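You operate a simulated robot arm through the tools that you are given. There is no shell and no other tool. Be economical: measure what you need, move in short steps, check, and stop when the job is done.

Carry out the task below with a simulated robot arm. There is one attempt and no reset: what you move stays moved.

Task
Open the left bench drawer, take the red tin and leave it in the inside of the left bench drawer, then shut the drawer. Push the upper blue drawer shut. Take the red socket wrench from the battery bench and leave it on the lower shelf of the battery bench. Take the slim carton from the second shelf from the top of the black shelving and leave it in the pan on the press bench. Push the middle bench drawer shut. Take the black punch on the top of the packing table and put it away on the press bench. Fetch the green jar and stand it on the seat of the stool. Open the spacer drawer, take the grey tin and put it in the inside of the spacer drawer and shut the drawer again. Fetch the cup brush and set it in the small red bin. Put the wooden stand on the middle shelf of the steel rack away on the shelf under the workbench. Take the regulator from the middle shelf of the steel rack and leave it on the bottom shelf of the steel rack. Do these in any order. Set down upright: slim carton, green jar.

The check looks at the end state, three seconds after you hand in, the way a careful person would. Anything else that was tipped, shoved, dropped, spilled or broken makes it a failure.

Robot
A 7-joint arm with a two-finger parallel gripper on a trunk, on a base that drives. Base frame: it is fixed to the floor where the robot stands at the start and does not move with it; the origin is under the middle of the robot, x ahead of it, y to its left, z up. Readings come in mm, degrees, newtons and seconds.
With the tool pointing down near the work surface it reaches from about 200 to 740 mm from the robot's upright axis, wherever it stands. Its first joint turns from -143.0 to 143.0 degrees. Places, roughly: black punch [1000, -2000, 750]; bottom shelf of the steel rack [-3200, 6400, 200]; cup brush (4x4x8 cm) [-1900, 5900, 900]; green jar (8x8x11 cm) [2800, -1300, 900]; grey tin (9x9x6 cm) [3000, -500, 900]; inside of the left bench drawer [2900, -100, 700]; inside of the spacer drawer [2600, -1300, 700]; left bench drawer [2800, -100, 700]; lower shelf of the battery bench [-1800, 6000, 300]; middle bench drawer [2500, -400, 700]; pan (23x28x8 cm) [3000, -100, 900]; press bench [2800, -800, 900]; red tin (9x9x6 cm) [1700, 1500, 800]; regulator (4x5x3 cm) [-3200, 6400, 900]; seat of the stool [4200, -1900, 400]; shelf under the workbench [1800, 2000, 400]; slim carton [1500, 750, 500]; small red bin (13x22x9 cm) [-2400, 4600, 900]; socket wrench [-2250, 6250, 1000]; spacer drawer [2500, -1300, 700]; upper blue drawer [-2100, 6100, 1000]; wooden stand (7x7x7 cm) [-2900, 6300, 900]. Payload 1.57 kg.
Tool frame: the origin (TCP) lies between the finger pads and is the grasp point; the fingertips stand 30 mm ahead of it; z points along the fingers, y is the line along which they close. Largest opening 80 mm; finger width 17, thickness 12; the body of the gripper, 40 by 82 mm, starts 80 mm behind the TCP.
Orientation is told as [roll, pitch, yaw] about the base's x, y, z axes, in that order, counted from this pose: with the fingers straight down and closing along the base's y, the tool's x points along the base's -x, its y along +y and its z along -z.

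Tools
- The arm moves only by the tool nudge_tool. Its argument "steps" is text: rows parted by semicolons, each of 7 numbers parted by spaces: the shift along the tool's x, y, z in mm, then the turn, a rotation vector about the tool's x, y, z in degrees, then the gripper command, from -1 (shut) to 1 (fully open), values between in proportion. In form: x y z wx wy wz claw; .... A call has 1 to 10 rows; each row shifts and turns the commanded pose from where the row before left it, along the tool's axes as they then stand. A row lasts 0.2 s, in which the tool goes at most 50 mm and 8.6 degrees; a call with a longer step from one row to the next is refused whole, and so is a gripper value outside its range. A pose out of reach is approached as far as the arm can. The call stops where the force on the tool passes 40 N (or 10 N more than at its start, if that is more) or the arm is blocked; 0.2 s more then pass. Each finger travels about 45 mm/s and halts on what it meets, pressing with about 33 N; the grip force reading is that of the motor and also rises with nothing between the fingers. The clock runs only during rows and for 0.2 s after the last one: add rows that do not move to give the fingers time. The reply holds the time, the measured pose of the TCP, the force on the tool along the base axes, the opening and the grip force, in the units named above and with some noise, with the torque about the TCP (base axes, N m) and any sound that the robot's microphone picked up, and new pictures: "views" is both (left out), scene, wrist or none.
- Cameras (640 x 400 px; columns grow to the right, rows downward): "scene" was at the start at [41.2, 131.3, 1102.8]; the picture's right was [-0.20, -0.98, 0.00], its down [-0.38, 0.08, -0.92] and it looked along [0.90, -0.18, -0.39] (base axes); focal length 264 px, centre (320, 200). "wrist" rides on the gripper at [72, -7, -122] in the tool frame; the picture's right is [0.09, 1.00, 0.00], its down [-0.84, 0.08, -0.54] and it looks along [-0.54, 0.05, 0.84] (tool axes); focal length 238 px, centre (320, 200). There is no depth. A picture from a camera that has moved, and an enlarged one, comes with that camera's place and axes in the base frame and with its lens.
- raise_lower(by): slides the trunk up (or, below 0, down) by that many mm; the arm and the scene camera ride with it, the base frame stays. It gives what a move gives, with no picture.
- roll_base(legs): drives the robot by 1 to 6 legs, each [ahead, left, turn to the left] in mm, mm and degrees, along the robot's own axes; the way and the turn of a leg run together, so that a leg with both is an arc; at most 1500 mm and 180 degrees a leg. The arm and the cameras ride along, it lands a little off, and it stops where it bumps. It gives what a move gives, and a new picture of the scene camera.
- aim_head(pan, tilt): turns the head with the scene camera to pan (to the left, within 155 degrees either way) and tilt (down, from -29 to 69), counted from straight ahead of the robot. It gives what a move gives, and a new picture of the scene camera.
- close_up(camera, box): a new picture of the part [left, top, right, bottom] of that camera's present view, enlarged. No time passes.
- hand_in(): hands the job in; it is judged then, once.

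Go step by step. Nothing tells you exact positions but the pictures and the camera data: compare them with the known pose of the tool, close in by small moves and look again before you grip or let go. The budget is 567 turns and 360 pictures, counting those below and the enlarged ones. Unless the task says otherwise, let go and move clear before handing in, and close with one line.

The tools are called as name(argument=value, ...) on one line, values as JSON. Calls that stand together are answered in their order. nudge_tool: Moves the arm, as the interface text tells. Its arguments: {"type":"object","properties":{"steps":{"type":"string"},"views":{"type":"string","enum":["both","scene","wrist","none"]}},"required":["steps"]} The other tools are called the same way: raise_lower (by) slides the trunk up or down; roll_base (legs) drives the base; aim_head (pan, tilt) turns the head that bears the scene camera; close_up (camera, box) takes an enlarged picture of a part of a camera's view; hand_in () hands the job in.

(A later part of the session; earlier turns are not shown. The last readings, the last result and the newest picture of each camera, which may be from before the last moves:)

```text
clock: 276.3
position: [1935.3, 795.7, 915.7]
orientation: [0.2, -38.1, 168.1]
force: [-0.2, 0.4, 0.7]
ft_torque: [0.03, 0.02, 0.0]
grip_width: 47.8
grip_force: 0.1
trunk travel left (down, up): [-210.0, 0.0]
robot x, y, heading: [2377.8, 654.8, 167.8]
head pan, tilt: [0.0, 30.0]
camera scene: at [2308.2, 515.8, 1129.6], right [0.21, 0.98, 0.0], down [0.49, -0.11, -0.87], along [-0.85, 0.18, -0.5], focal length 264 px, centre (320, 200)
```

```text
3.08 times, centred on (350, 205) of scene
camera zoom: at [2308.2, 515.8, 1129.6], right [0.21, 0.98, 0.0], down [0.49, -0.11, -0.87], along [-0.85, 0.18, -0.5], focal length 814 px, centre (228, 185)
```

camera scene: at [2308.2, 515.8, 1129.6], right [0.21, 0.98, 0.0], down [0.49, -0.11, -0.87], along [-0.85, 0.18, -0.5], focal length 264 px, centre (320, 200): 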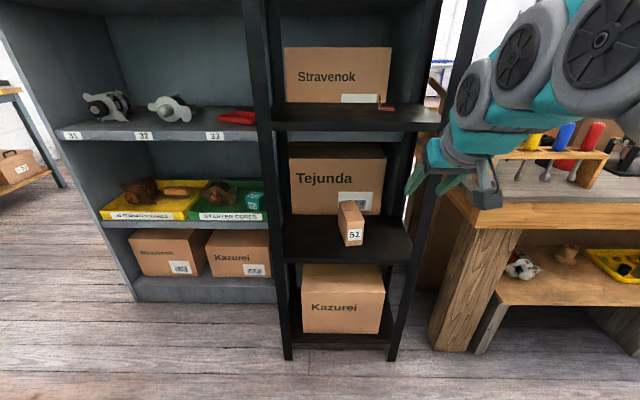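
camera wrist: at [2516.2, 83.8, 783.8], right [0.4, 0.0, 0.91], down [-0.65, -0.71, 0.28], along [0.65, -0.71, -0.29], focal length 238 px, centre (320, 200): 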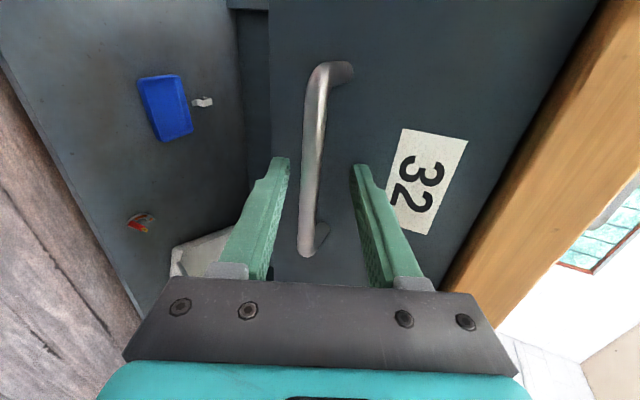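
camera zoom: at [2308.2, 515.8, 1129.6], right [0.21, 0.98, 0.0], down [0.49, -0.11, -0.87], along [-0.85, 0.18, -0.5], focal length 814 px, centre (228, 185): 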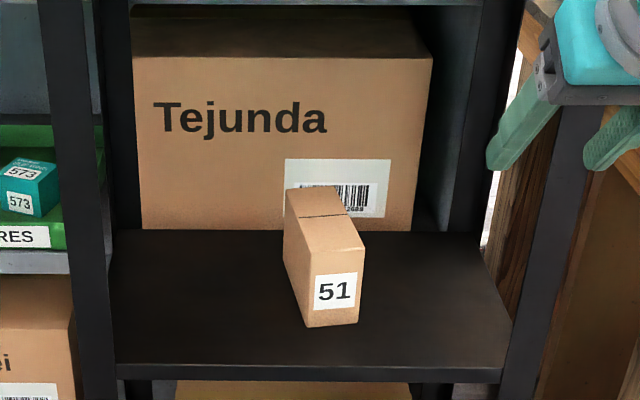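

Carton 51 is on the rack shelf (z≈555), near F 1310–1433, L≈1121. I'll line up, lower the trunk and look.

roll_base(legs=[[130, 100, 3]])

raise_lower(by=-170)

nudge_tool(steps="0 0 0 0 0 0 1; 0 0 0 0 0 0 1", views="both")

```text
clock: 277.7
position: [1780.7, 696.6, 915.5]
orientation: [0.2, -38.1, 171.1]
force: [0.1, 1.3, -0.8]
ft_torque: [0.02, 0.03, 0.0]
grip_width: 48.0
grip_force: 0.0
trunk travel left (down, up): [-210.0, 0.0]
robot x, y, heading: [2230.8, 579.6, 170.7]
head pan, tilt: [0.0, 30.0]
camera scene: at [2167.7, 437.3, 1129.6], right [0.16, 0.99, 0.0], down [0.49, -0.08, -0.87], along [-0.85, 0.14, -0.5], focal length 264 px, centre (320, 200)
```

scene: 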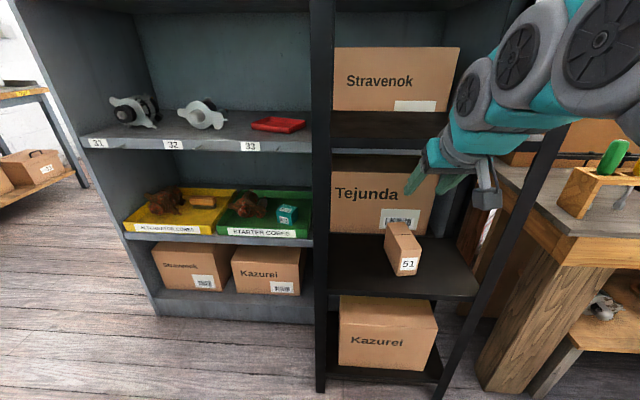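

```text
clock: 279.6
position: [1780.1, 696.5, 746.0]
orientation: [0.0, -38.1, 171.1]
force: [-0.2, 0.5, 0.2]
ft_torque: [-0.01, 0.0, -0.03]
grip_width: 48.1
grip_force: 0.1
trunk travel left (down, up): [-40.0, 170.0]
robot x, y, heading: [2229.5, 578.0, 170.6]
head pan, tilt: [0.0, 30.0]
```

```text
clock: 280.2
position: [1781.1, 697.0, 745.6]
orientation: [0.1, -38.1, 171.1]
force: [0.2, 0.9, -0.5]
ft_torque: [0.0, 0.0, 0.01]
grip_width: 79.8
grip_force: 0.1
trunk travel left (down, up): [-40.0, 170.0]
robot x, y, heading: [2228.6, 576.8, 170.7]
head pan, tilt: [0.0, 30.0]
camera scene: at [2167.7, 437.3, 959.6], right [0.16, 0.99, 0.0], down [0.49, -0.08, -0.87], along [-0.85, 0.14, -0.5], focal length 264 px, centre (320, 200)
camera wrist: at [1912.8, 683.8, 796.2], right [-0.08, -1.0, -0.06], down [-0.33, -0.03, 0.94], along [-0.94, 0.09, -0.33], focal length 238 px, centre (320, 200)
```

scene: 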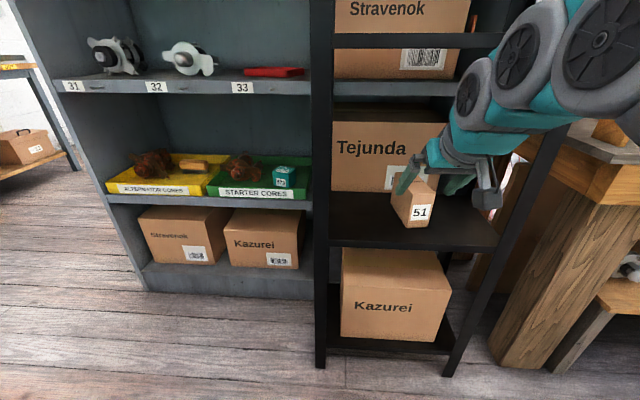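
wrist: 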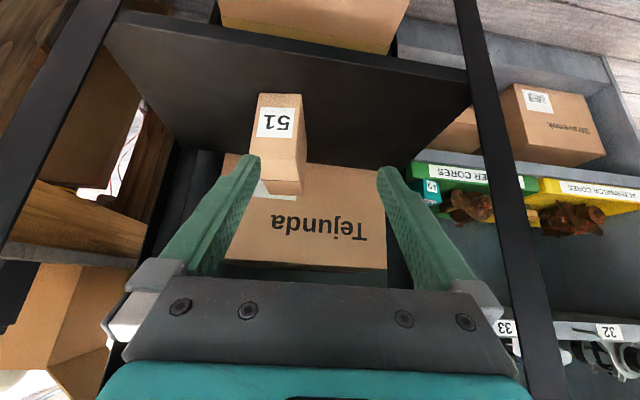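

close_up(camera="wrist", box=[220, 70, 380, 200])

close_up(camera="scene", box=[350, 140, 470, 250])

```text
3.08 times, centred on (300, 135) of wrist
camera zoom: at [1912.8, 683.8, 796.2], right [-0.08, -1.0, -0.06], down [-0.33, -0.03, 0.94], along [-0.94, 0.09, -0.33], focal length 733 px, centre (382, 400)
```

zoom: 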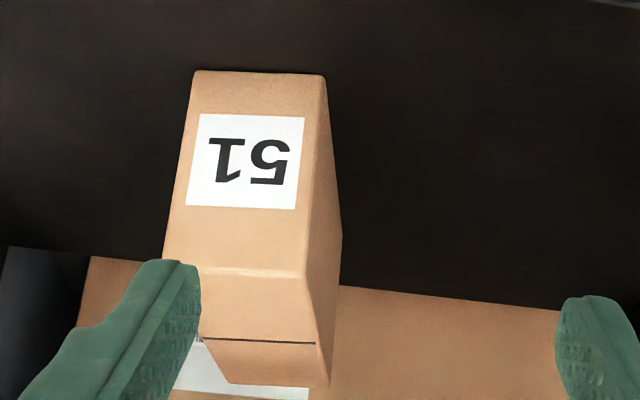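

```text
3.64 times, centred on (410, 195) of scene
camera zoom: at [2167.7, 437.3, 959.6], right [0.16, 0.99, 0.0], down [0.49, -0.08, -0.87], along [-0.85, 0.14, -0.5], focal length 962 px, centre (-7, 218)
```

zoom: 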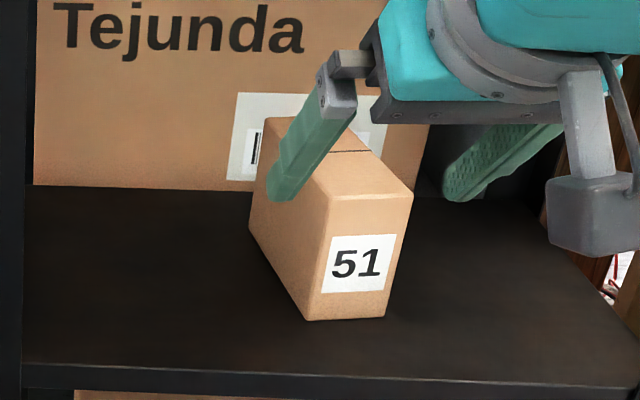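

nudge_tool(steps="-16 -12.5 31 -1.5 0 -2 1; -16 -12.5 31 0 0 0 1; -16 -12.5 31 0 0 0 1; -16 -12.5 31 0 0 0 1; 0 0 0 0 0 0 1", views="both")

```text
clock: 281.4
position: [1660.0, 762.6, 687.5]
orientation: [0.0, -38.4, 173.7]
force: [7.6, -1.6, 24.3]
ft_torque: [0.97, 0.01, -0.33]
grip_width: 80.0
grip_force: 0.0
trunk travel left (down, up): [-40.0, 170.0]
robot x, y, heading: [2231.1, 578.3, 170.7]
head pan, tilt: [0.0, 30.0]
camera scene: at [2168.6, 437.0, 960.0], right [0.16, 0.99, 0.0], down [0.49, -0.08, -0.87], along [-0.86, 0.14, -0.5], focal length 264 px, centre (320, 200)
camera wrist: at [1794.1, 754.6, 738.4], right [-0.04, -1.0, -0.06], down [-0.33, -0.04, 0.94], along [-0.94, 0.06, -0.32], focal length 238 px, centre (320, 200)
```

scene: 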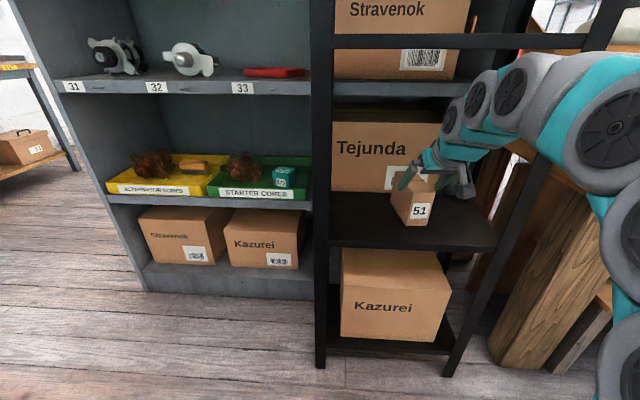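
wrist: 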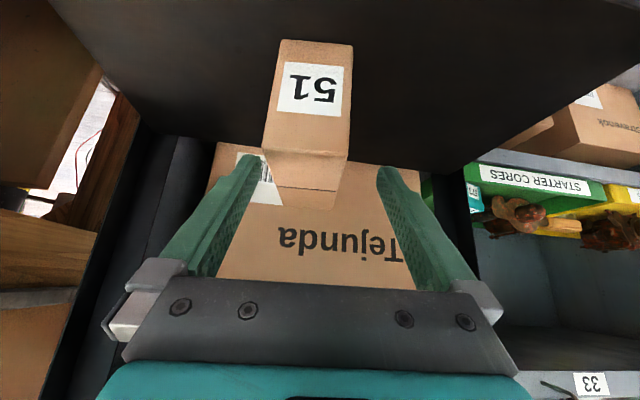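

The right finger touched the carton top. Lift, shift 11 mm right, and look again.

nudge_tool(steps="-9 0 -12 0 0 0 1; 0 -11 0 0 0 0 1; 0 0 0 0 0 0 1", views="wrist")

close_up(camera="wrist", box=[220, 20, 420, 220])

```text
clock: 282.2
position: [1662.1, 772.3, 701.4]
orientation: [0.0, -38.1, 173.7]
force: [-0.1, 1.2, 0.2]
ft_torque: [-0.01, -0.01, -0.02]
grip_width: 80.2
grip_force: 0.0
trunk travel left (down, up): [-40.0, 170.0]
robot x, y, heading: [2230.6, 579.5, 171.2]
head pan, tilt: [0.0, 30.0]
camera wrist: at [1794.3, 765.2, 752.5], right [-0.04, -1.0, -0.06], down [-0.33, -0.04, 0.94], along [-0.94, 0.05, -0.33], focal length 238 px, centre (320, 200)
```

wrist: 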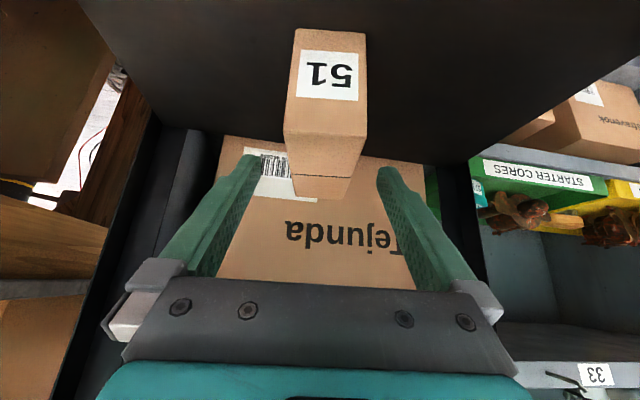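

```text
2.00 times, centred on (320, 120) of wrist
camera zoom: at [1794.3, 765.2, 752.5], right [-0.04, -1.0, -0.06], down [-0.33, -0.04, 0.94], along [-0.94, 0.05, -0.33], focal length 477 px, centre (320, 360)
```

zoom: 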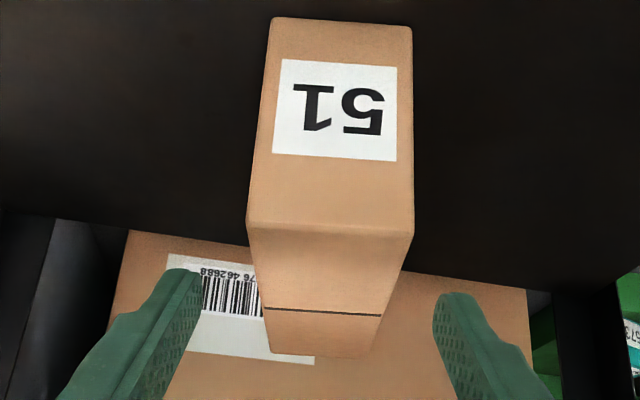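

nudge_tool(steps="0 0 10 1.8 0 2.3 1; 0 0 20 0 0 0 1; 0 0 0 0 0 0 1", views="wrist")

```text
clock: 283.0
position: [1644.7, 776.6, 678.9]
orientation: [0.1, -38.1, 170.7]
force: [0.4, -0.7, -0.5]
ft_torque: [0.0, 0.01, 0.02]
grip_width: 80.0
grip_force: 0.2
trunk travel left (down, up): [-40.0, 170.0]
robot x, y, heading: [2229.3, 577.7, 170.7]
head pan, tilt: [0.0, 30.0]
camera wrist: at [1775.0, 762.2, 729.3], right [-0.09, -0.99, -0.06], down [-0.33, -0.02, 0.94], along [-0.94, 0.1, -0.33], focal length 238 px, centre (320, 200)
```

wrist: 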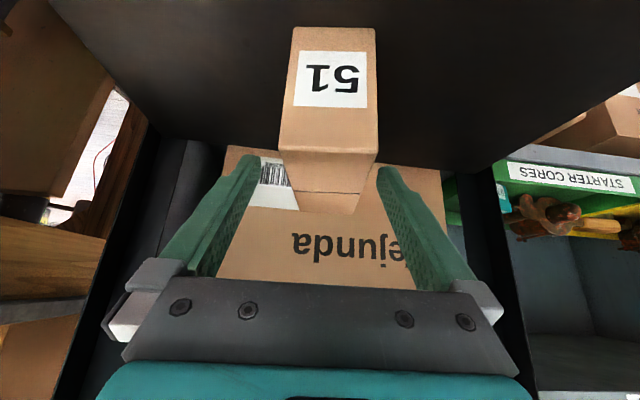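

nudge_tool(steps="0 5 0 0 0 0 1; 0 0 20 0 0 0 1; 0 0 25 0 0 0 1; 0 0 0 0 0 0 1", views="wrist")

```text
clock: 284.0
position: [1615.6, 776.0, 643.8]
orientation: [0.1, -38.1, 170.8]
force: [-0.7, 0.4, -0.5]
ft_torque: [-0.03, 0.01, -0.03]
grip_width: 80.0
grip_force: 0.1
trunk travel left (down, up): [-40.0, 170.0]
robot x, y, heading: [2230.6, 581.1, 170.7]
head pan, tilt: [0.0, 30.0]
camera wrist: at [1747.7, 760.9, 695.0], right [-0.09, -0.99, -0.06], down [-0.33, -0.02, 0.94], along [-0.94, 0.1, -0.33], focal length 238 px, centre (320, 200)
```

wrist: 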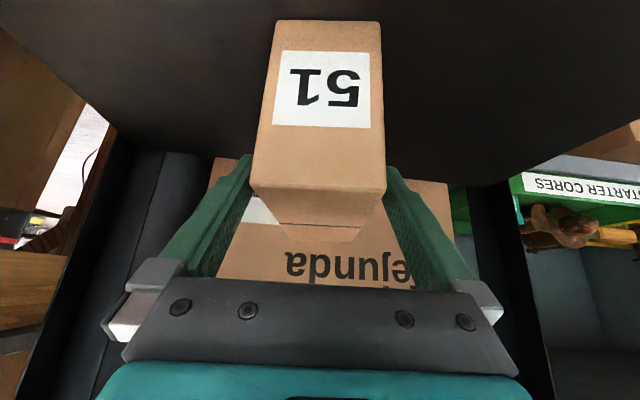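

Fingers straddle the carton. Close.

nudge_tool(steps="0 0 3 0 0 0 -1; 0 0 0 0 0 0 -1; 0 0 0 0 0 0 -1; 0 0 0 0 0 0 -1; 0 0 0 0 0 0 -1", views="wrist")

```text
clock: 285.2
position: [1615.6, 774.4, 641.0]
orientation: [0.1, -38.0, 170.8]
force: [-1.4, 0.4, 2.4]
ft_torque: [-0.1, 0.27, 0.06]
grip_width: 58.0
grip_force: 33.4
trunk travel left (down, up): [-40.0, 170.0]
robot x, y, heading: [2231.8, 580.1, 170.8]
head pan, tilt: [0.0, 30.0]
camera wrist: at [1746.2, 760.8, 692.3], right [-0.09, -0.99, -0.06], down [-0.33, -0.02, 0.94], along [-0.94, 0.1, -0.33], focal length 238 px, centre (320, 200)
```

wrist: 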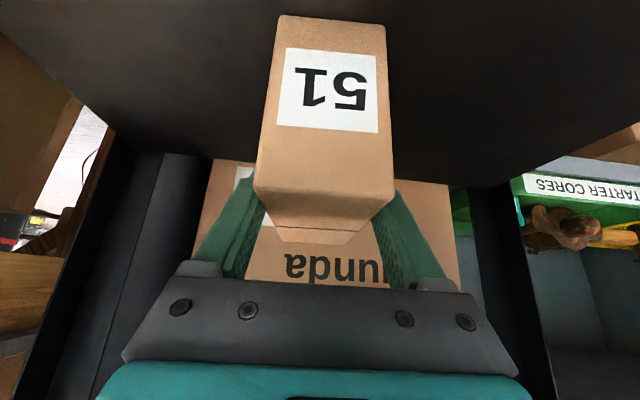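

nudge_tool(steps="-12 0 -16 0 0 0 -1; -12 0 -16 0 0 0 -1; 0 0 0 0 0 0 -1", views="wrist")

roll_base(legs=[[-300, 0, 0]])

```text
clock: 286.0
position: [1615.5, 775.8, 681.5]
orientation: [0.1, -37.9, 170.8]
force: [0.2, -0.3, -3.3]
ft_torque: [-0.01, -0.05, 0.01]
grip_width: 58.0
grip_force: 32.9
trunk travel left (down, up): [-40.0, 170.0]
robot x, y, heading: [2228.0, 579.9, 170.9]
head pan, tilt: [0.0, 30.0]
camera wrist: at [1747.2, 760.5, 732.1], right [-0.09, -0.99, -0.06], down [-0.33, -0.02, 0.94], along [-0.94, 0.1, -0.33], focal length 238 px, centre (320, 200)
```

wrist: 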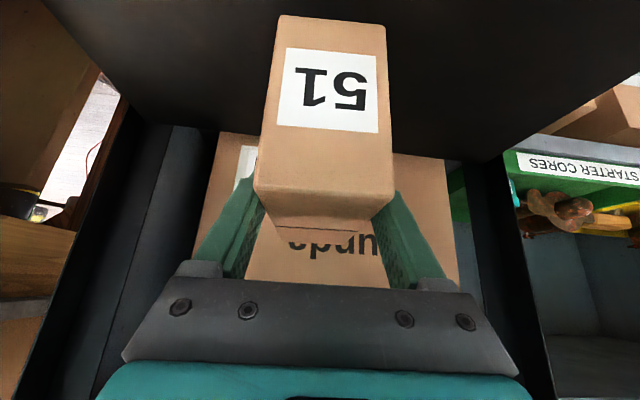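

```text
clock: 288.1
position: [1914.3, 721.8, 681.1]
orientation: [0.1, -38.2, 171.1]
force: [-0.3, 0.1, -3.5]
ft_torque: [-0.01, -0.03, 0.01]
grip_width: 57.9
grip_force: 33.1
trunk travel left (down, up): [-40.0, 170.0]
robot x, y, heading: [2531.7, 528.5, 171.5]
head pan, tilt: [0.0, 30.0]
camera scene: at [2468.5, 389.7, 959.6], right [0.15, 0.99, 0.0], down [0.49, -0.08, -0.87], along [-0.86, 0.13, -0.5], focal length 264 px, centre (320, 200)
```

scene: 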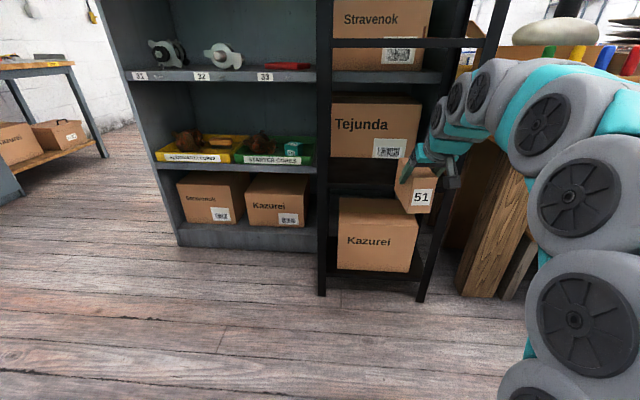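

Carton held. Raise trunk and arm so the carton clears the pan rim, then move to the bench's left end.

raise_lower(by=170)

nudge_tool(steps="-5 0 -38 0 0 0 -1; -5 0 -38 0 0 0 -1; -5 0 -38 0 0 0 -1; -5 0 -38 0 0 0 -1; -5 0 -38 0 0 0 -1; -5 0 -38 0 0 0 -1; 0 0 0 0 0 0 -1", views="none")

roll_base(legs=[[-500, -60, 0], [0, 0, 85]])

```text
clock: 290.0
position: [1913.1, 723.0, 851.8]
orientation: [0.2, -38.1, 171.2]
force: [-0.2, -0.4, -3.8]
ft_torque: [-0.01, -0.06, 0.01]
grip_width: 57.9
grip_force: 33.1
trunk travel left (down, up): [-210.0, 0.0]
robot x, y, heading: [2527.8, 527.2, 171.3]
head pan, tilt: [0.0, 30.0]
```

```text
clock: 291.6
position: [2029.4, 703.9, 1049.1]
orientation: [0.0, -38.0, 171.4]
force: [-0.5, 0.4, -3.2]
ft_torque: [0.0, -0.05, 0.03]
grip_width: 57.8
grip_force: 32.9
trunk travel left (down, up): [-210.0, 0.0]
robot x, y, heading: [2530.4, 532.5, 171.3]
head pan, tilt: [0.0, 30.0]
```

```text
clock: 298.3
position: [2832.4, 29.1, 1049.5]
orientation: [0.1, -38.1, -103.1]
force: [-0.2, -0.6, -3.5]
ft_torque: [0.08, -0.04, 0.0]
grip_width: 57.7
grip_force: 32.8
trunk travel left (down, up): [-210.0, 0.0]
robot x, y, heading: [3043.2, 515.7, -103.0]
head pan, tilt: [0.0, 30.0]
camera scene: at [3179.7, 441.0, 1129.6], right [-0.97, 0.23, 0.0], down [0.11, 0.49, -0.87], along [-0.2, -0.84, -0.5], focal length 264 px, centre (320, 200)
```

scene: 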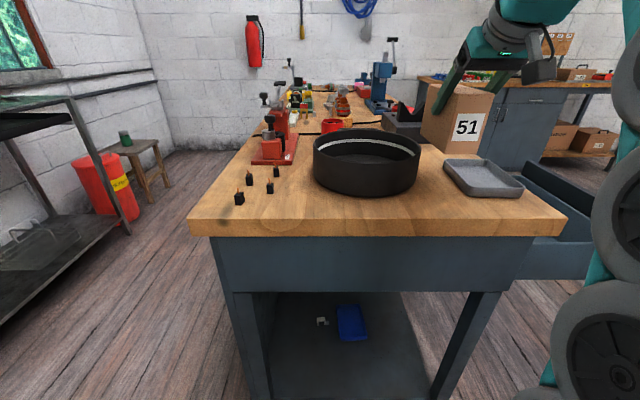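

roll_base(legs=[[0, 120, 0]])

nudge_tool(steps="0 0 0 0 0 0 -1", views="wrist")

```text
clock: 299.5
position: [2949.7, 1.9, 1049.3]
orientation: [0.1, -38.1, -103.2]
force: [0.8, -0.2, -3.3]
ft_torque: [0.07, -0.04, 0.02]
grip_width: 58.0
grip_force: 32.7
trunk travel left (down, up): [-210.0, 0.0]
robot x, y, heading: [3159.4, 489.2, -103.0]
head pan, tilt: [0.0, 30.0]
camera scene: at [3296.3, 413.9, 1129.6], right [-0.97, 0.23, 0.0], down [0.11, 0.49, -0.87], along [-0.2, -0.84, -0.5], focal length 264 px, centre (320, 200)
```

scene: 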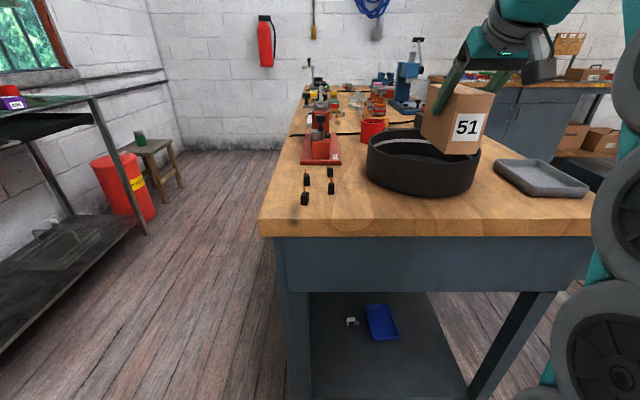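

```text
clock: 299.9
position: [2950.0, 0.9, 1048.6]
orientation: [0.1, -38.0, -103.2]
force: [-0.7, 0.2, -3.3]
ft_torque: [0.08, 0.01, 0.02]
grip_width: 57.7
grip_force: 33.4
trunk travel left (down, up): [-210.0, 0.0]
robot x, y, heading: [3161.1, 485.2, -103.4]
head pan, tilt: [0.0, 30.0]
camera wrist: at [2973.2, 131.8, 1099.8], right [0.99, -0.16, -0.06], down [0.0, -0.33, 0.94], along [-0.17, -0.93, -0.33], focal length 238 px, centre (320, 200)
```

wrist: 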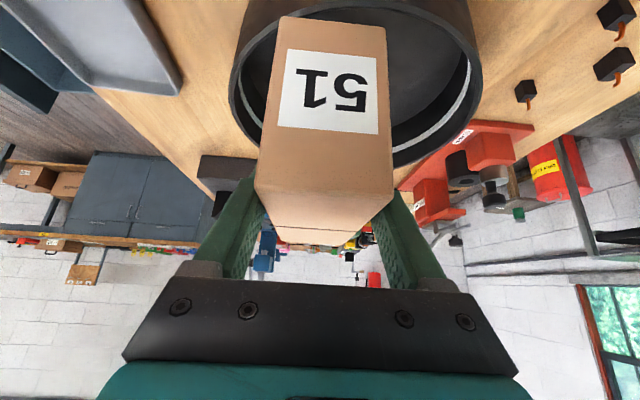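

The pan centre is about (2967,-48). I'll shift over it and then lower.

nudge_tool(steps="-10 14 7.7 0 0 0 -1; -10 14 7.7 0 0 0 -1; 9.2 0 11.8 0 0 0 -1; 0 0 0 0 0 0 -1", views="both")

```text
clock: 300.9
position: [2970.8, -30.5, 1034.1]
orientation: [0.2, -38.1, -103.2]
force: [0.1, -0.5, -4.3]
ft_torque: [0.06, -0.01, 0.0]
grip_width: 57.7
grip_force: 32.8
trunk travel left (down, up): [-210.0, 0.0]
robot x, y, heading: [3156.4, 485.7, -103.3]
head pan, tilt: [0.0, 30.0]
camera scene: at [3296.3, 413.8, 1129.6], right [-0.97, 0.23, 0.0], down [0.11, 0.49, -0.87], along [-0.2, -0.84, -0.5], focal length 264 px, centre (320, 200)
camera wrist: at [2994.7, 100.5, 1085.0], right [0.99, -0.16, -0.06], down [0.0, -0.33, 0.94], along [-0.17, -0.93, -0.33], focal length 238 px, centre (320, 200)
```

scene: 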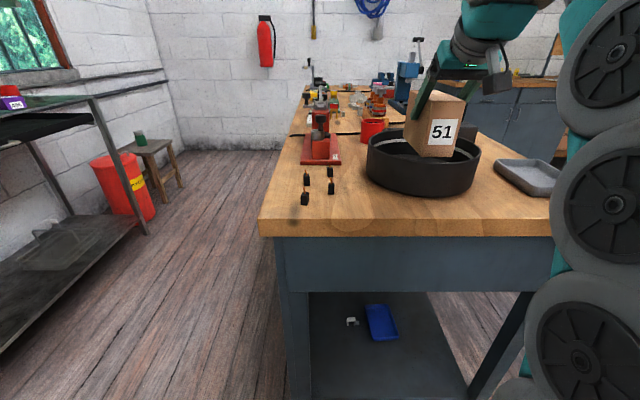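
wrist: 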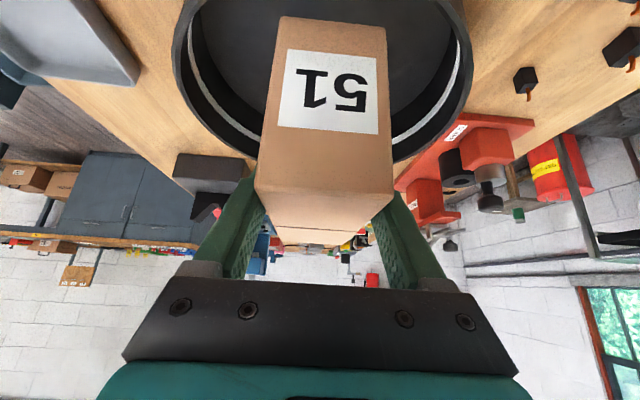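

nudge_tool(steps="21 0 27 0 0 0 -1; 21 0 27 0 0 0 -1; 0 0 0 0 0 0 -1", views="both")

```text
clock: 301.7
position: [2970.6, -29.4, 968.3]
orientation: [0.0, -38.3, -103.2]
force: [-0.5, -0.8, 8.1]
ft_torque: [0.45, -0.44, 0.01]
grip_width: 57.8
grip_force: 33.0
trunk travel left (down, up): [-210.0, 0.0]
robot x, y, heading: [3159.3, 495.3, -103.1]
head pan, tilt: [0.0, 30.0]
camera scene: at [3296.4, 414.2, 1129.8], right [-0.97, 0.23, 0.0], down [0.11, 0.49, -0.87], along [-0.2, -0.84, -0.5], focal length 264 px, centre (320, 200)
camera wrist: at [2995.2, 101.1, 1019.9], right [0.99, -0.16, -0.06], down [0.0, -0.33, 0.94], along [-0.17, -0.93, -0.33], focal length 238 px, centre (320, 200)
```

scene: 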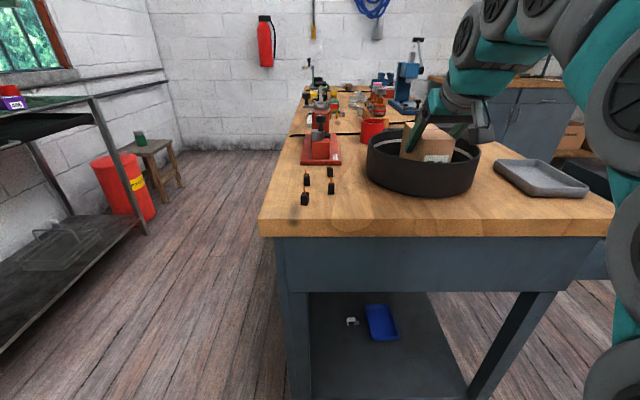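
wrist: 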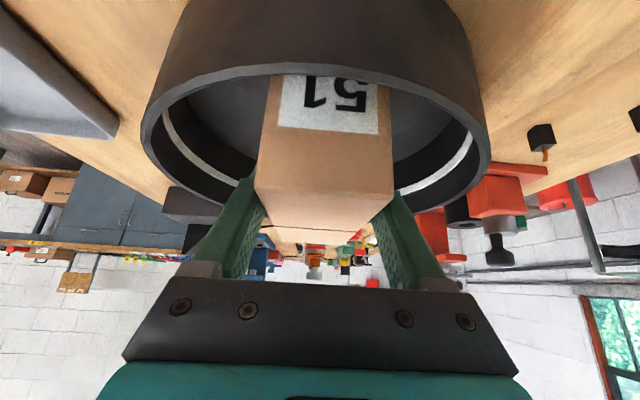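

nudge_tool(steps="1.2 0 1.6 0 0 0 -1; 1.2 0 1.6 0 0 0 -1; 0 0 0 0 0 0 -1", views="none")

```text
clock: 302.5
position: [2970.4, -28.7, 966.1]
orientation: [0.0, -38.3, -103.2]
force: [0.3, 1.9, 28.5]
ft_torque: [-0.15, 0.04, 0.01]
grip_width: 57.6
grip_force: 32.5
trunk travel left (down, up): [-210.0, 0.0]
robot x, y, heading: [3162.9, 489.9, -103.0]
head pan, tilt: [0.0, 30.0]
```

Seated. Release and back out.

nudge_tool(steps="-1 0 -1.5 0 0 0 -1; 0 0 0 0 0 0 0.9; 0 0 0 0 0 0 0.9; 0 0 -20 0 0 0 0.9; 0 0 -40 0 0 0 0.9; 0 0 -40 0 0 0 0.9; 0 0 -40 0 0 0 0.9; 0 0 0 0 0 0 0.9", views="both")

```text
clock: 304.3
position: [2989.7, 54.1, 1074.6]
orientation: [0.1, -38.0, -103.2]
force: [-0.2, -0.2, 0.6]
ft_torque: [-0.03, -0.01, -0.02]
grip_width: 76.0
grip_force: 0.2
trunk travel left (down, up): [-210.0, 0.0]
robot x, y, heading: [3159.6, 488.2, -102.8]
head pan, tilt: [0.0, 30.0]
camera scene: at [3296.4, 414.0, 1129.6], right [-0.97, 0.23, 0.0], down [0.11, 0.49, -0.87], along [-0.2, -0.84, -0.5], focal length 264 px, centre (320, 200)
camera wrist: at [3014.0, 184.7, 1124.9], right [0.99, -0.16, -0.06], down [0.0, -0.33, 0.94], along [-0.17, -0.93, -0.33], focal length 238 px, centre (320, 200)
```

scene: 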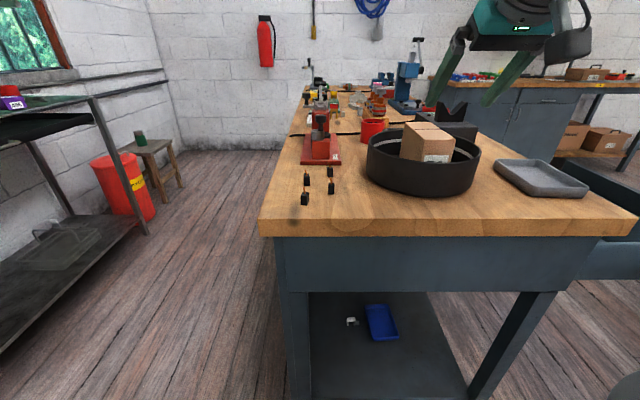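
wrist: 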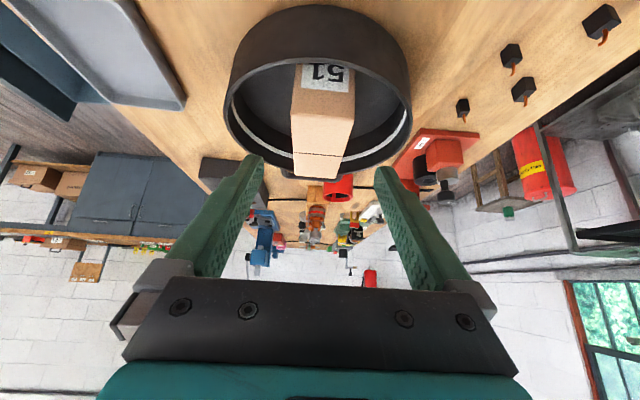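

Carton stands in the pan. Next the red tin on the workbench: turn and drive over.

roll_base(legs=[[0, 0, -90.5], [600, -600, 0], [250, 0, 0]])

```text
clock: 314.0
position: [2071.1, 1462.3, 1073.9]
orientation: [0.1, -38.1, 165.1]
force: [-0.4, 0.0, 0.7]
ft_torque: [0.01, -0.01, 0.02]
grip_width: 76.1
grip_force: 0.1
trunk travel left (down, up): [-210.0, 0.0]
robot x, y, heading: [2498.4, 1283.4, 165.4]
head pan, tilt: [0.0, 30.0]
camera scene: at [2422.3, 1144.8, 1129.6], right [0.25, 0.97, 0.0], down [0.48, -0.13, -0.87], along [-0.84, 0.22, -0.5], focal length 264 px, centre (320, 200)
```

scene: 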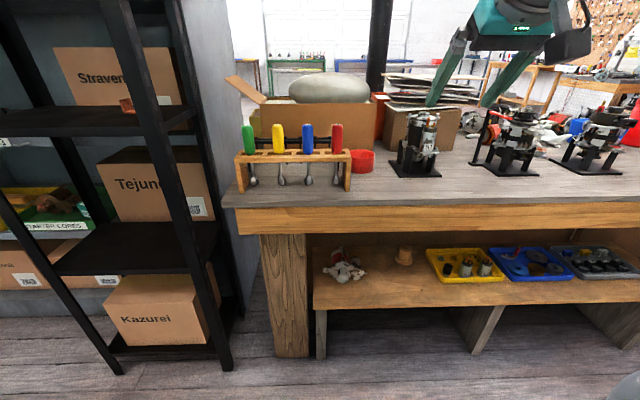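

close_up(camera="scene", box=[220, 90, 480, 220])

```text
2.46 times, centred on (350, 155) of scene
camera zoom: at [2422.3, 1144.8, 1129.6], right [0.25, 0.97, 0.0], down [0.48, -0.13, -0.87], along [-0.84, 0.22, -0.5], focal length 651 px, centre (246, 311)
```

zoom: 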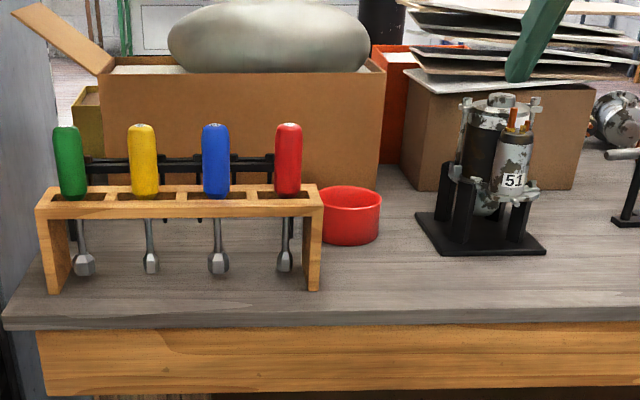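

The red tin is on the workbench behind the screwdriver rack's right end. I'll approach and take its right wall.

raise_lower(by=-150)

roll_base(legs=[[250, 10, 1]])

nudge_tool(steps="0 0 0 0 0 0 -0.1; 0 0 0 0 4 0 -0.1", views="wrist")

```text
clock: 315.8
position: [2070.4, 1462.1, 923.2]
orientation: [0.1, -38.2, 165.2]
force: [-1.1, -0.2, 0.1]
ft_torque: [0.03, -0.03, 0.01]
grip_width: 75.9
grip_force: 0.0
trunk travel left (down, up): [-60.0, 150.0]
robot x, y, heading: [2500.2, 1278.4, 165.2]
head pan, tilt: [0.0, 30.0]
```

```text
clock: 317.6
position: [1820.8, 1508.4, 923.6]
orientation: [0.1, -38.1, 166.0]
force: [0.6, -0.1, 0.2]
ft_torque: [0.0, 0.02, 0.0]
grip_width: 76.0
grip_force: 0.0
trunk travel left (down, up): [-60.0, 150.0]
robot x, y, heading: [2249.5, 1334.5, 166.0]
head pan, tilt: [0.0, 30.0]
camera scene: at [2177.8, 1196.4, 979.6], right [0.24, 0.97, 0.0], down [0.49, -0.12, -0.87], along [-0.84, 0.21, -0.5], focal length 264 px, centre (320, 200)
```

scene: 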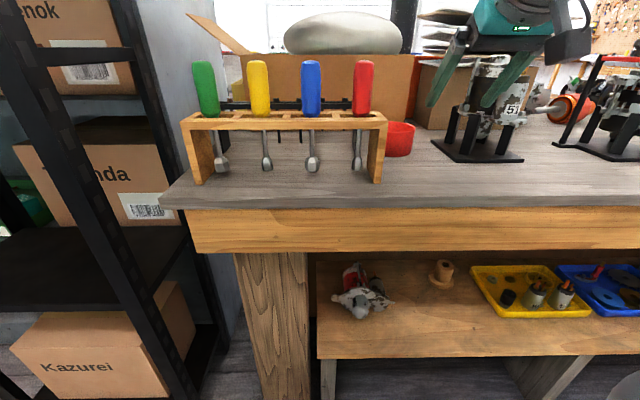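

```text
clock: 318.2
position: [1821.9, 1508.0, 924.1]
orientation: [0.0, -34.2, 166.1]
force: [0.4, 0.4, -0.4]
ft_torque: [0.01, -0.02, 0.01]
grip_width: 35.8
grip_force: 0.2
trunk travel left (down, up): [-60.0, 150.0]
robot x, y, heading: [2252.5, 1333.2, 166.1]
head pan, tilt: [0.0, 30.0]
camera wrist: at [1947.4, 1484.2, 984.0], right [-0.17, -0.98, -0.05], down [-0.4, 0.02, 0.92], along [-0.9, 0.17, -0.39], focal length 238 px, centre (320, 200)
```

wrist: 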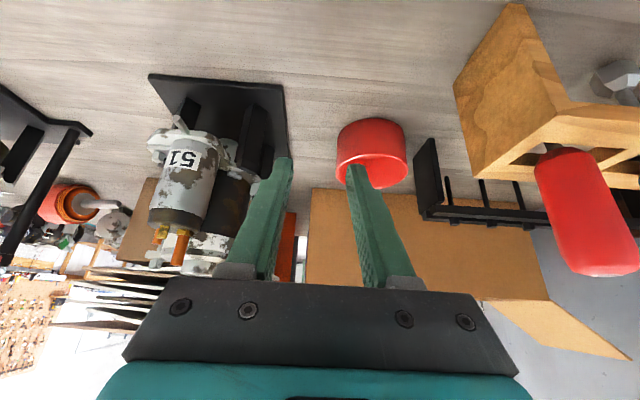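

nudge_tool(steps="-15.2 6 25.7 0 0 0 -0.1; -15.2 6 25.7 0 0 0 -0.1; -15.2 6 25.7 0 0 0 -0.1; 0 0 0 0 0 0 -0.1", views="wrist")

```text
clock: 319.2
position: [1738.8, 1509.0, 885.0]
orientation: [0.1, -34.0, 166.0]
force: [0.5, 0.0, 0.3]
ft_torque: [-0.02, 0.0, 0.02]
grip_width: 36.1
grip_force: 0.0
trunk travel left (down, up): [-60.0, 150.0]
robot x, y, heading: [2253.4, 1331.5, 166.1]
head pan, tilt: [0.0, 30.0]
camera wrist: at [1865.0, 1485.6, 945.5], right [-0.17, -0.98, -0.05], down [-0.4, 0.02, 0.92], along [-0.9, 0.17, -0.39], focal length 238 px, centre (320, 200)
```

wrist: 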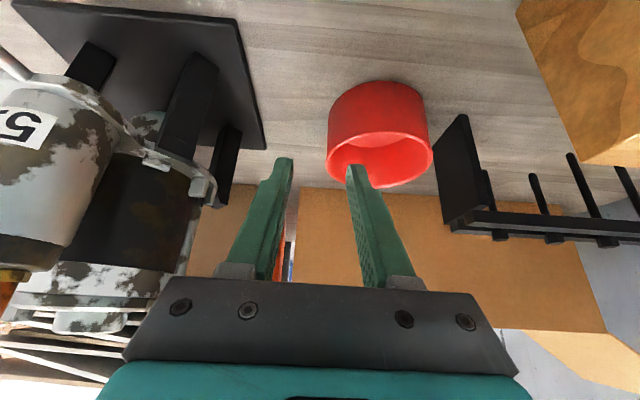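

nudge_tool(steps="-8 5 6 0 0 0 -0.1; 7 0 10 0 0 0 -0.1; 7 0 10 0 0 0 -0.1; 0 0 0 0 0 0 -0.1", views="wrist")

```text
clock: 320.2
position: [1727.5, 1507.9, 861.3]
orientation: [0.0, -34.1, 166.1]
force: [0.5, -0.1, -0.6]
ft_torque: [-0.02, 0.03, 0.01]
grip_width: 36.0
grip_force: 0.1
trunk travel left (down, up): [-60.0, 150.0]
robot x, y, heading: [2250.3, 1333.3, 166.1]
head pan, tilt: [0.0, 30.0]
camera wrist: at [1854.6, 1484.3, 920.5], right [-0.17, -0.98, -0.05], down [-0.4, 0.02, 0.92], along [-0.9, 0.17, -0.39], focal length 238 px, centre (320, 200)
```

wrist: 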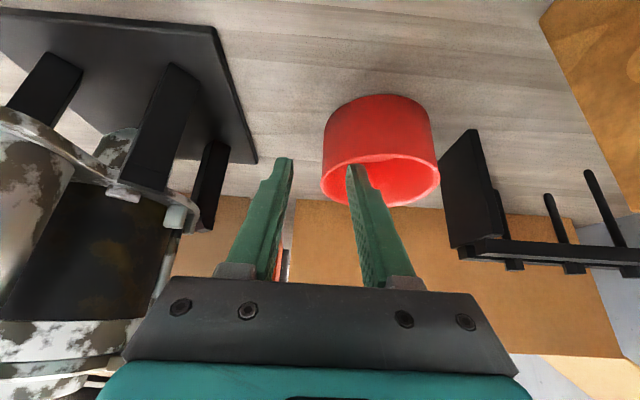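

nudge_tool(steps="3 0 8 0 0 0 -0.1; 3 0 6 0 0 0 -0.1; 0 0 0 0 0 0 -0.1", views="wrist")

```text
clock: 321.0
position: [1725.2, 1507.4, 847.1]
orientation: [0.1, -34.0, 166.0]
force: [0.2, -0.6, -0.1]
ft_torque: [0.03, 0.0, 0.02]
grip_width: 35.7
grip_force: 0.2
trunk travel left (down, up): [-60.0, 150.0]
robot x, y, heading: [2255.7, 1329.7, 166.2]
head pan, tilt: [0.0, 30.0]
camera wrist: at [1851.3, 1485.3, 906.4], right [-0.17, -0.98, -0.05], down [-0.4, 0.02, 0.92], along [-0.9, 0.17, -0.39], focal length 238 px, centre (320, 200)
```

wrist: 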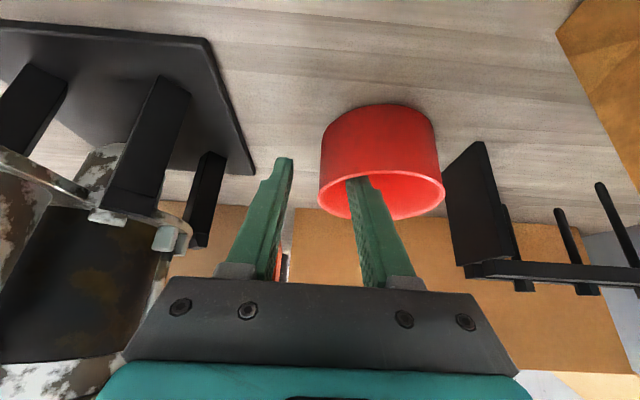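

Tip is well inside. Close and lift.

nudge_tool(steps="0 0 3 0 0 0 -1; 0 0 0 0 0 0 -1; 0 0 0 0 0 0 -1; 0 0 0 0 0 0 -1; 0 0 0 0 0 0 -1; 0 0 0 0 0 0 -1; -14 0 -20 0 0 0 -1; -23 0 -33 0 0 0 -1; 0 0 0 0 0 0 -1", views="both")

```text
clock: 323.0
position: [1723.2, 1507.9, 911.1]
orientation: [0.1, -34.1, 166.1]
force: [0.3, -0.9, 0.1]
ft_torque: [0.04, -0.03, 0.01]
grip_width: 2.0
grip_force: 24.1
trunk travel left (down, up): [-60.0, 150.0]
robot x, y, heading: [2247.4, 1334.3, 166.2]
head pan, tilt: [0.0, 30.0]
camera scene: at [2177.7, 1196.4, 979.6], right [0.24, 0.97, 0.0], down [0.49, -0.12, -0.87], along [-0.84, 0.21, -0.5], focal length 264 px, centre (320, 200)
camera wrist: at [1848.3, 1485.5, 970.4], right [-0.17, -0.98, -0.05], down [-0.4, 0.02, 0.92], along [-0.9, 0.17, -0.39], focal length 238 px, centre (320, 200)
```

scene: 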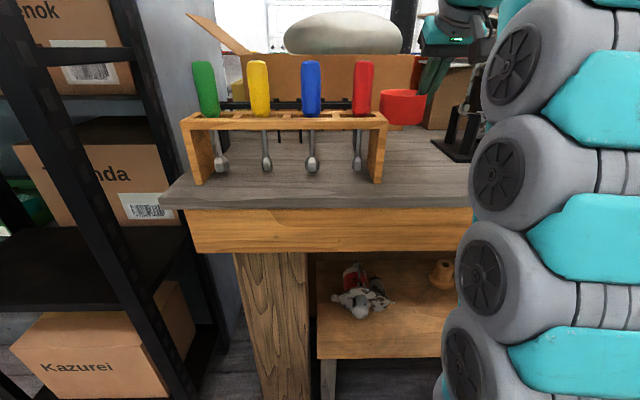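
wrist: 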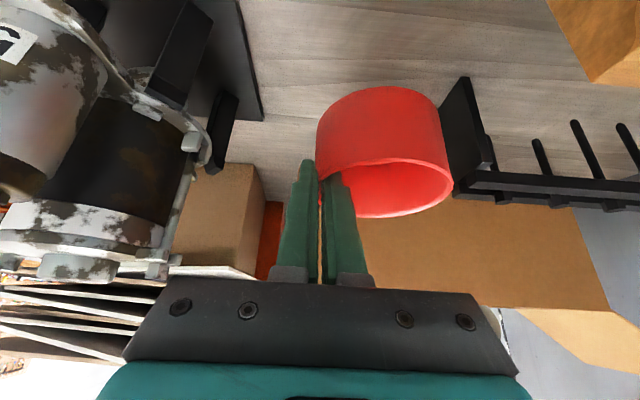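

Held. Raise the trunk so it clears the screwdrivers, then back out and return to drawer 32.

raise_lower(by=150)

roll_base(legs=[[-350, 0, 0.5]])

```text
clock: 324.8
position: [1722.5, 1509.4, 1060.4]
orientation: [0.1, -34.1, 166.0]
force: [-0.5, 0.2, -1.1]
ft_torque: [-0.01, -0.01, 0.0]
grip_width: 2.0
grip_force: 23.5
trunk travel left (down, up): [-210.0, 0.0]
robot x, y, heading: [2251.0, 1329.1, 166.1]
head pan, tilt: [0.0, 30.0]
```

```text
clock: 327.1
position: [2065.4, 1420.2, 1059.7]
orientation: [0.1, -34.1, 166.5]
force: [-0.1, 0.4, 0.0]
ft_torque: [0.03, -0.01, 0.03]
grip_width: 2.1
grip_force: 24.1
trunk travel left (down, up): [-210.0, 0.0]
robot x, y, heading: [2598.8, 1251.3, 166.5]
head pan, tilt: [0.0, 30.0]
camera scene: at [2523.4, 1111.9, 1129.6], right [0.23, 0.97, 0.0], down [0.49, -0.12, -0.87], along [-0.84, 0.2, -0.5], focal length 264 px, centre (320, 200)
```

scene: 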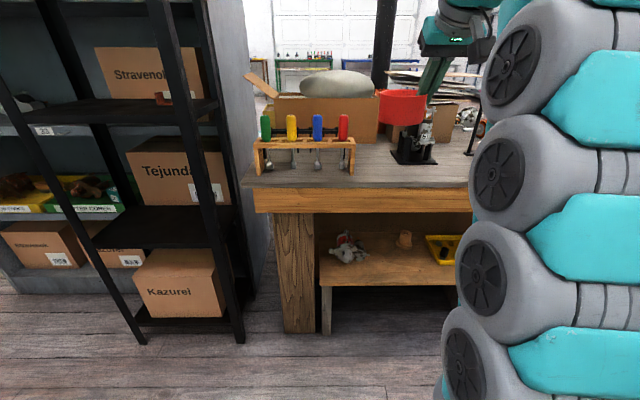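

roll_base(legs=[[0, 0, 90], [0, 0, 90], [-300, -600, 0], [0, -540, 0]])

nudge_tool(steps="0 0 0 0 0 0 -1", views="wrist")

```text
clock: 341.2
position: [2559.3, 25.9, 1061.6]
orientation: [0.0, -34.1, -14.1]
force: [-0.1, 0.7, -0.4]
ft_torque: [0.0, 0.01, -0.04]
grip_width: 2.1
grip_force: 23.8
trunk travel left (down, up): [-210.0, 0.0]
robot x, y, heading: [2030.8, 201.4, -14.3]
head pan, tilt: [0.0, 30.0]
camera scene: at [2105.8, 337.9, 1129.6], right [-0.24, -0.97, 0.0], down [-0.49, 0.12, -0.87], along [0.84, -0.21, -0.5], focal length 264 px, centre (320, 200)
```

scene: 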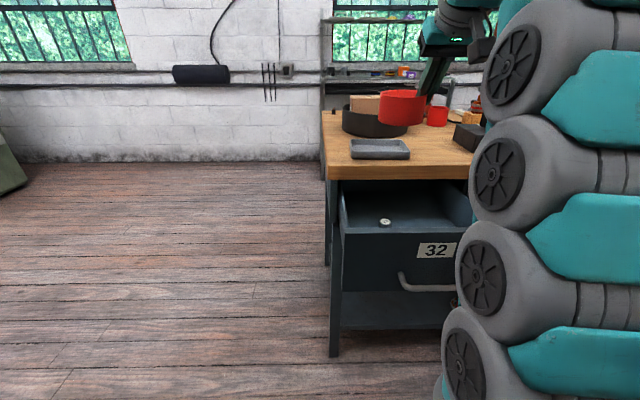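

```text
clock: 341.6
position: [2560.1, 26.4, 1059.7]
orientation: [0.1, -34.1, -14.2]
force: [-0.3, 0.3, -1.0]
ft_torque: [-0.01, 0.02, 0.0]
grip_width: 2.1
grip_force: 23.7
trunk travel left (down, up): [-210.0, 0.0]
robot x, y, heading: [2029.3, 208.3, -13.6]
head pan, tilt: [0.0, 30.0]
camera wrist: at [2434.8, 50.8, 1120.2], right [0.17, 0.98, -0.05], down [0.4, -0.02, 0.92], along [0.9, -0.17, -0.39], focal length 238 px, centre (320, 200)
```

wrist: 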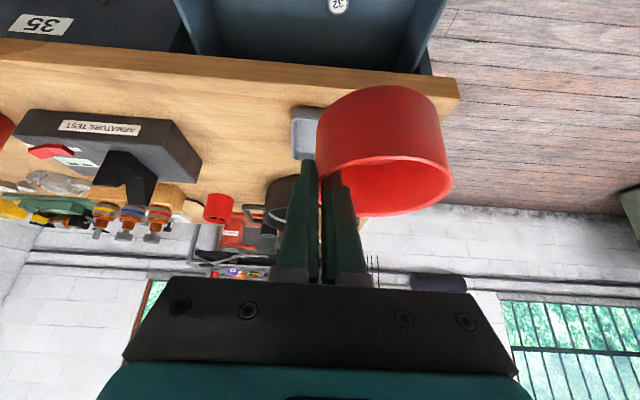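

The small cap in the drawer sits near L≈630, so the tin goes to its left (L≈700). Shift left, lower the trunk and check.

nudge_tool(steps="0 20 0 0 0 0 -1; 0 19 0 0 0 0 -1; 0 0 0 0 0 0 -1", views="none")

raise_lower(by=-205)

nudge_tool(steps="0 0 0 0 0 0 -1", views="both")

```text
clock: 342.4
position: [2569.7, 63.7, 1060.5]
orientation: [0.0, -34.0, -14.2]
force: [-0.1, 1.3, -0.2]
ft_torque: [0.02, 0.04, -0.03]
grip_width: 2.1
grip_force: 23.5
trunk travel left (down, up): [-210.0, 0.0]
robot x, y, heading: [2028.7, 198.6, -14.0]
head pan, tilt: [0.0, 30.0]
```

```text
clock: 344.6
position: [2570.0, 64.2, 854.2]
orientation: [0.0, -34.1, -14.2]
force: [-0.3, 0.2, -0.9]
ft_torque: [-0.01, 0.03, -0.02]
grip_width: 1.9
grip_force: 23.8
trunk travel left (down, up): [-5.0, 205.0]
robot x, y, heading: [2033.3, 205.2, -14.0]
head pan, tilt: [0.0, 30.0]
```

```text
clock: 345.0
position: [2569.1, 63.6, 856.1]
orientation: [0.0, -34.2, -14.0]
force: [-0.1, -0.7, 0.0]
ft_torque: [0.0, -0.02, -0.05]
grip_width: 1.8
grip_force: 23.6
trunk travel left (down, up): [-5.0, 205.0]
robot x, y, heading: [2026.1, 204.0, -14.2]
head pan, tilt: [0.0, 30.0]
camera scene: at [2105.8, 337.9, 924.6], right [-0.24, -0.97, 0.0], down [-0.49, 0.12, -0.87], along [0.84, -0.21, -0.5], focal length 264 px, centre (320, 200)
camera wrist: at [2444.0, 88.7, 915.1], right [0.17, 0.98, -0.05], down [0.4, -0.02, 0.92], along [0.9, -0.17, -0.39], focal length 238 px, centre (320, 200)
```

scene: 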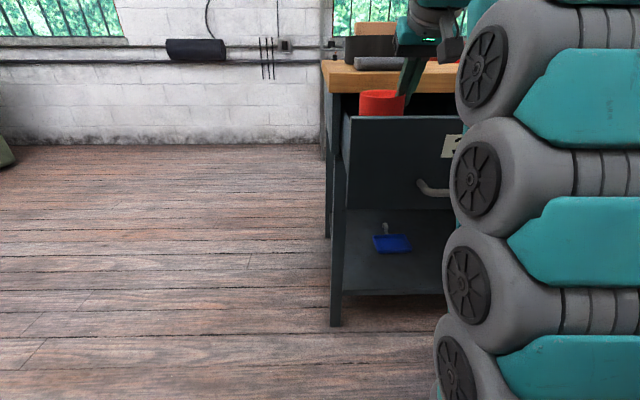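
wrist: 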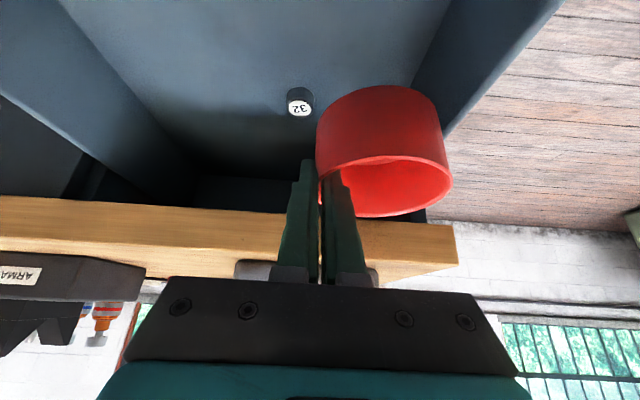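

There's more room right of the cap. Shift right 150 mm by base and recheck.

roll_base(legs=[[0, -152, 0.6]])

nudge_tool(steps="0 0 0 0 0 0 -1", views="wrist")

```text
clock: 346.4
position: [2535.5, -78.1, 854.2]
orientation: [0.0, -34.1, -13.5]
force: [0.2, 0.5, -1.0]
ft_torque: [-0.01, 0.04, -0.01]
grip_width: 2.1
grip_force: 22.8
trunk travel left (down, up): [-5.0, 205.0]
robot x, y, heading: [1991.3, 58.3, -13.2]
head pan, tilt: [0.0, 30.0]
camera scene: at [2068.0, 189.9, 924.6], right [-0.23, -0.97, 0.0], down [-0.49, 0.12, -0.87], along [0.84, -0.2, -0.5], focal length 264 px, centre (320, 200)
```

scene: 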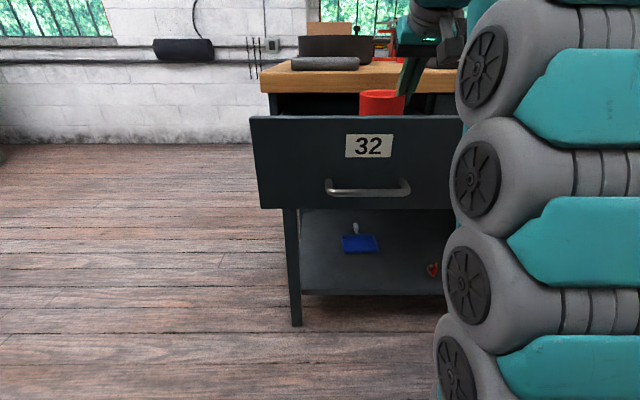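

```text
clock: 346.8
position: [2534.8, -78.6, 856.1]
orientation: [0.1, -34.0, -13.4]
force: [-0.6, -0.6, -0.9]
ft_torque: [-0.01, 0.02, 0.02]
grip_width: 1.9
grip_force: 23.9
trunk travel left (down, up): [-5.0, 205.0]
robot x, y, heading: [1995.0, 52.3, -13.3]
head pan, tilt: [0.0, 30.0]
camera wrist: at [2409.1, -55.1, 915.1], right [0.16, 0.99, -0.05], down [0.4, -0.02, 0.92], along [0.9, -0.16, -0.39], focal length 238 px, centre (320, 200)
```

wrist: 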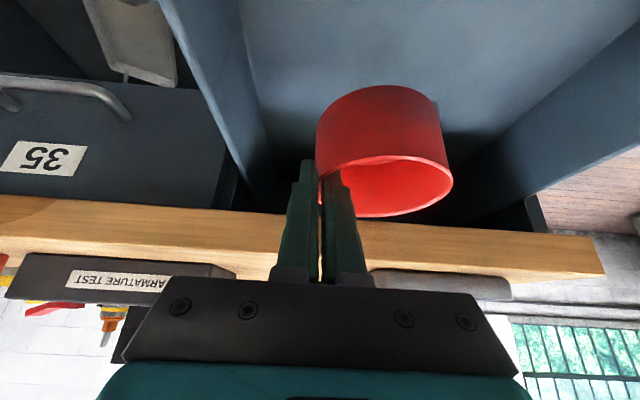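

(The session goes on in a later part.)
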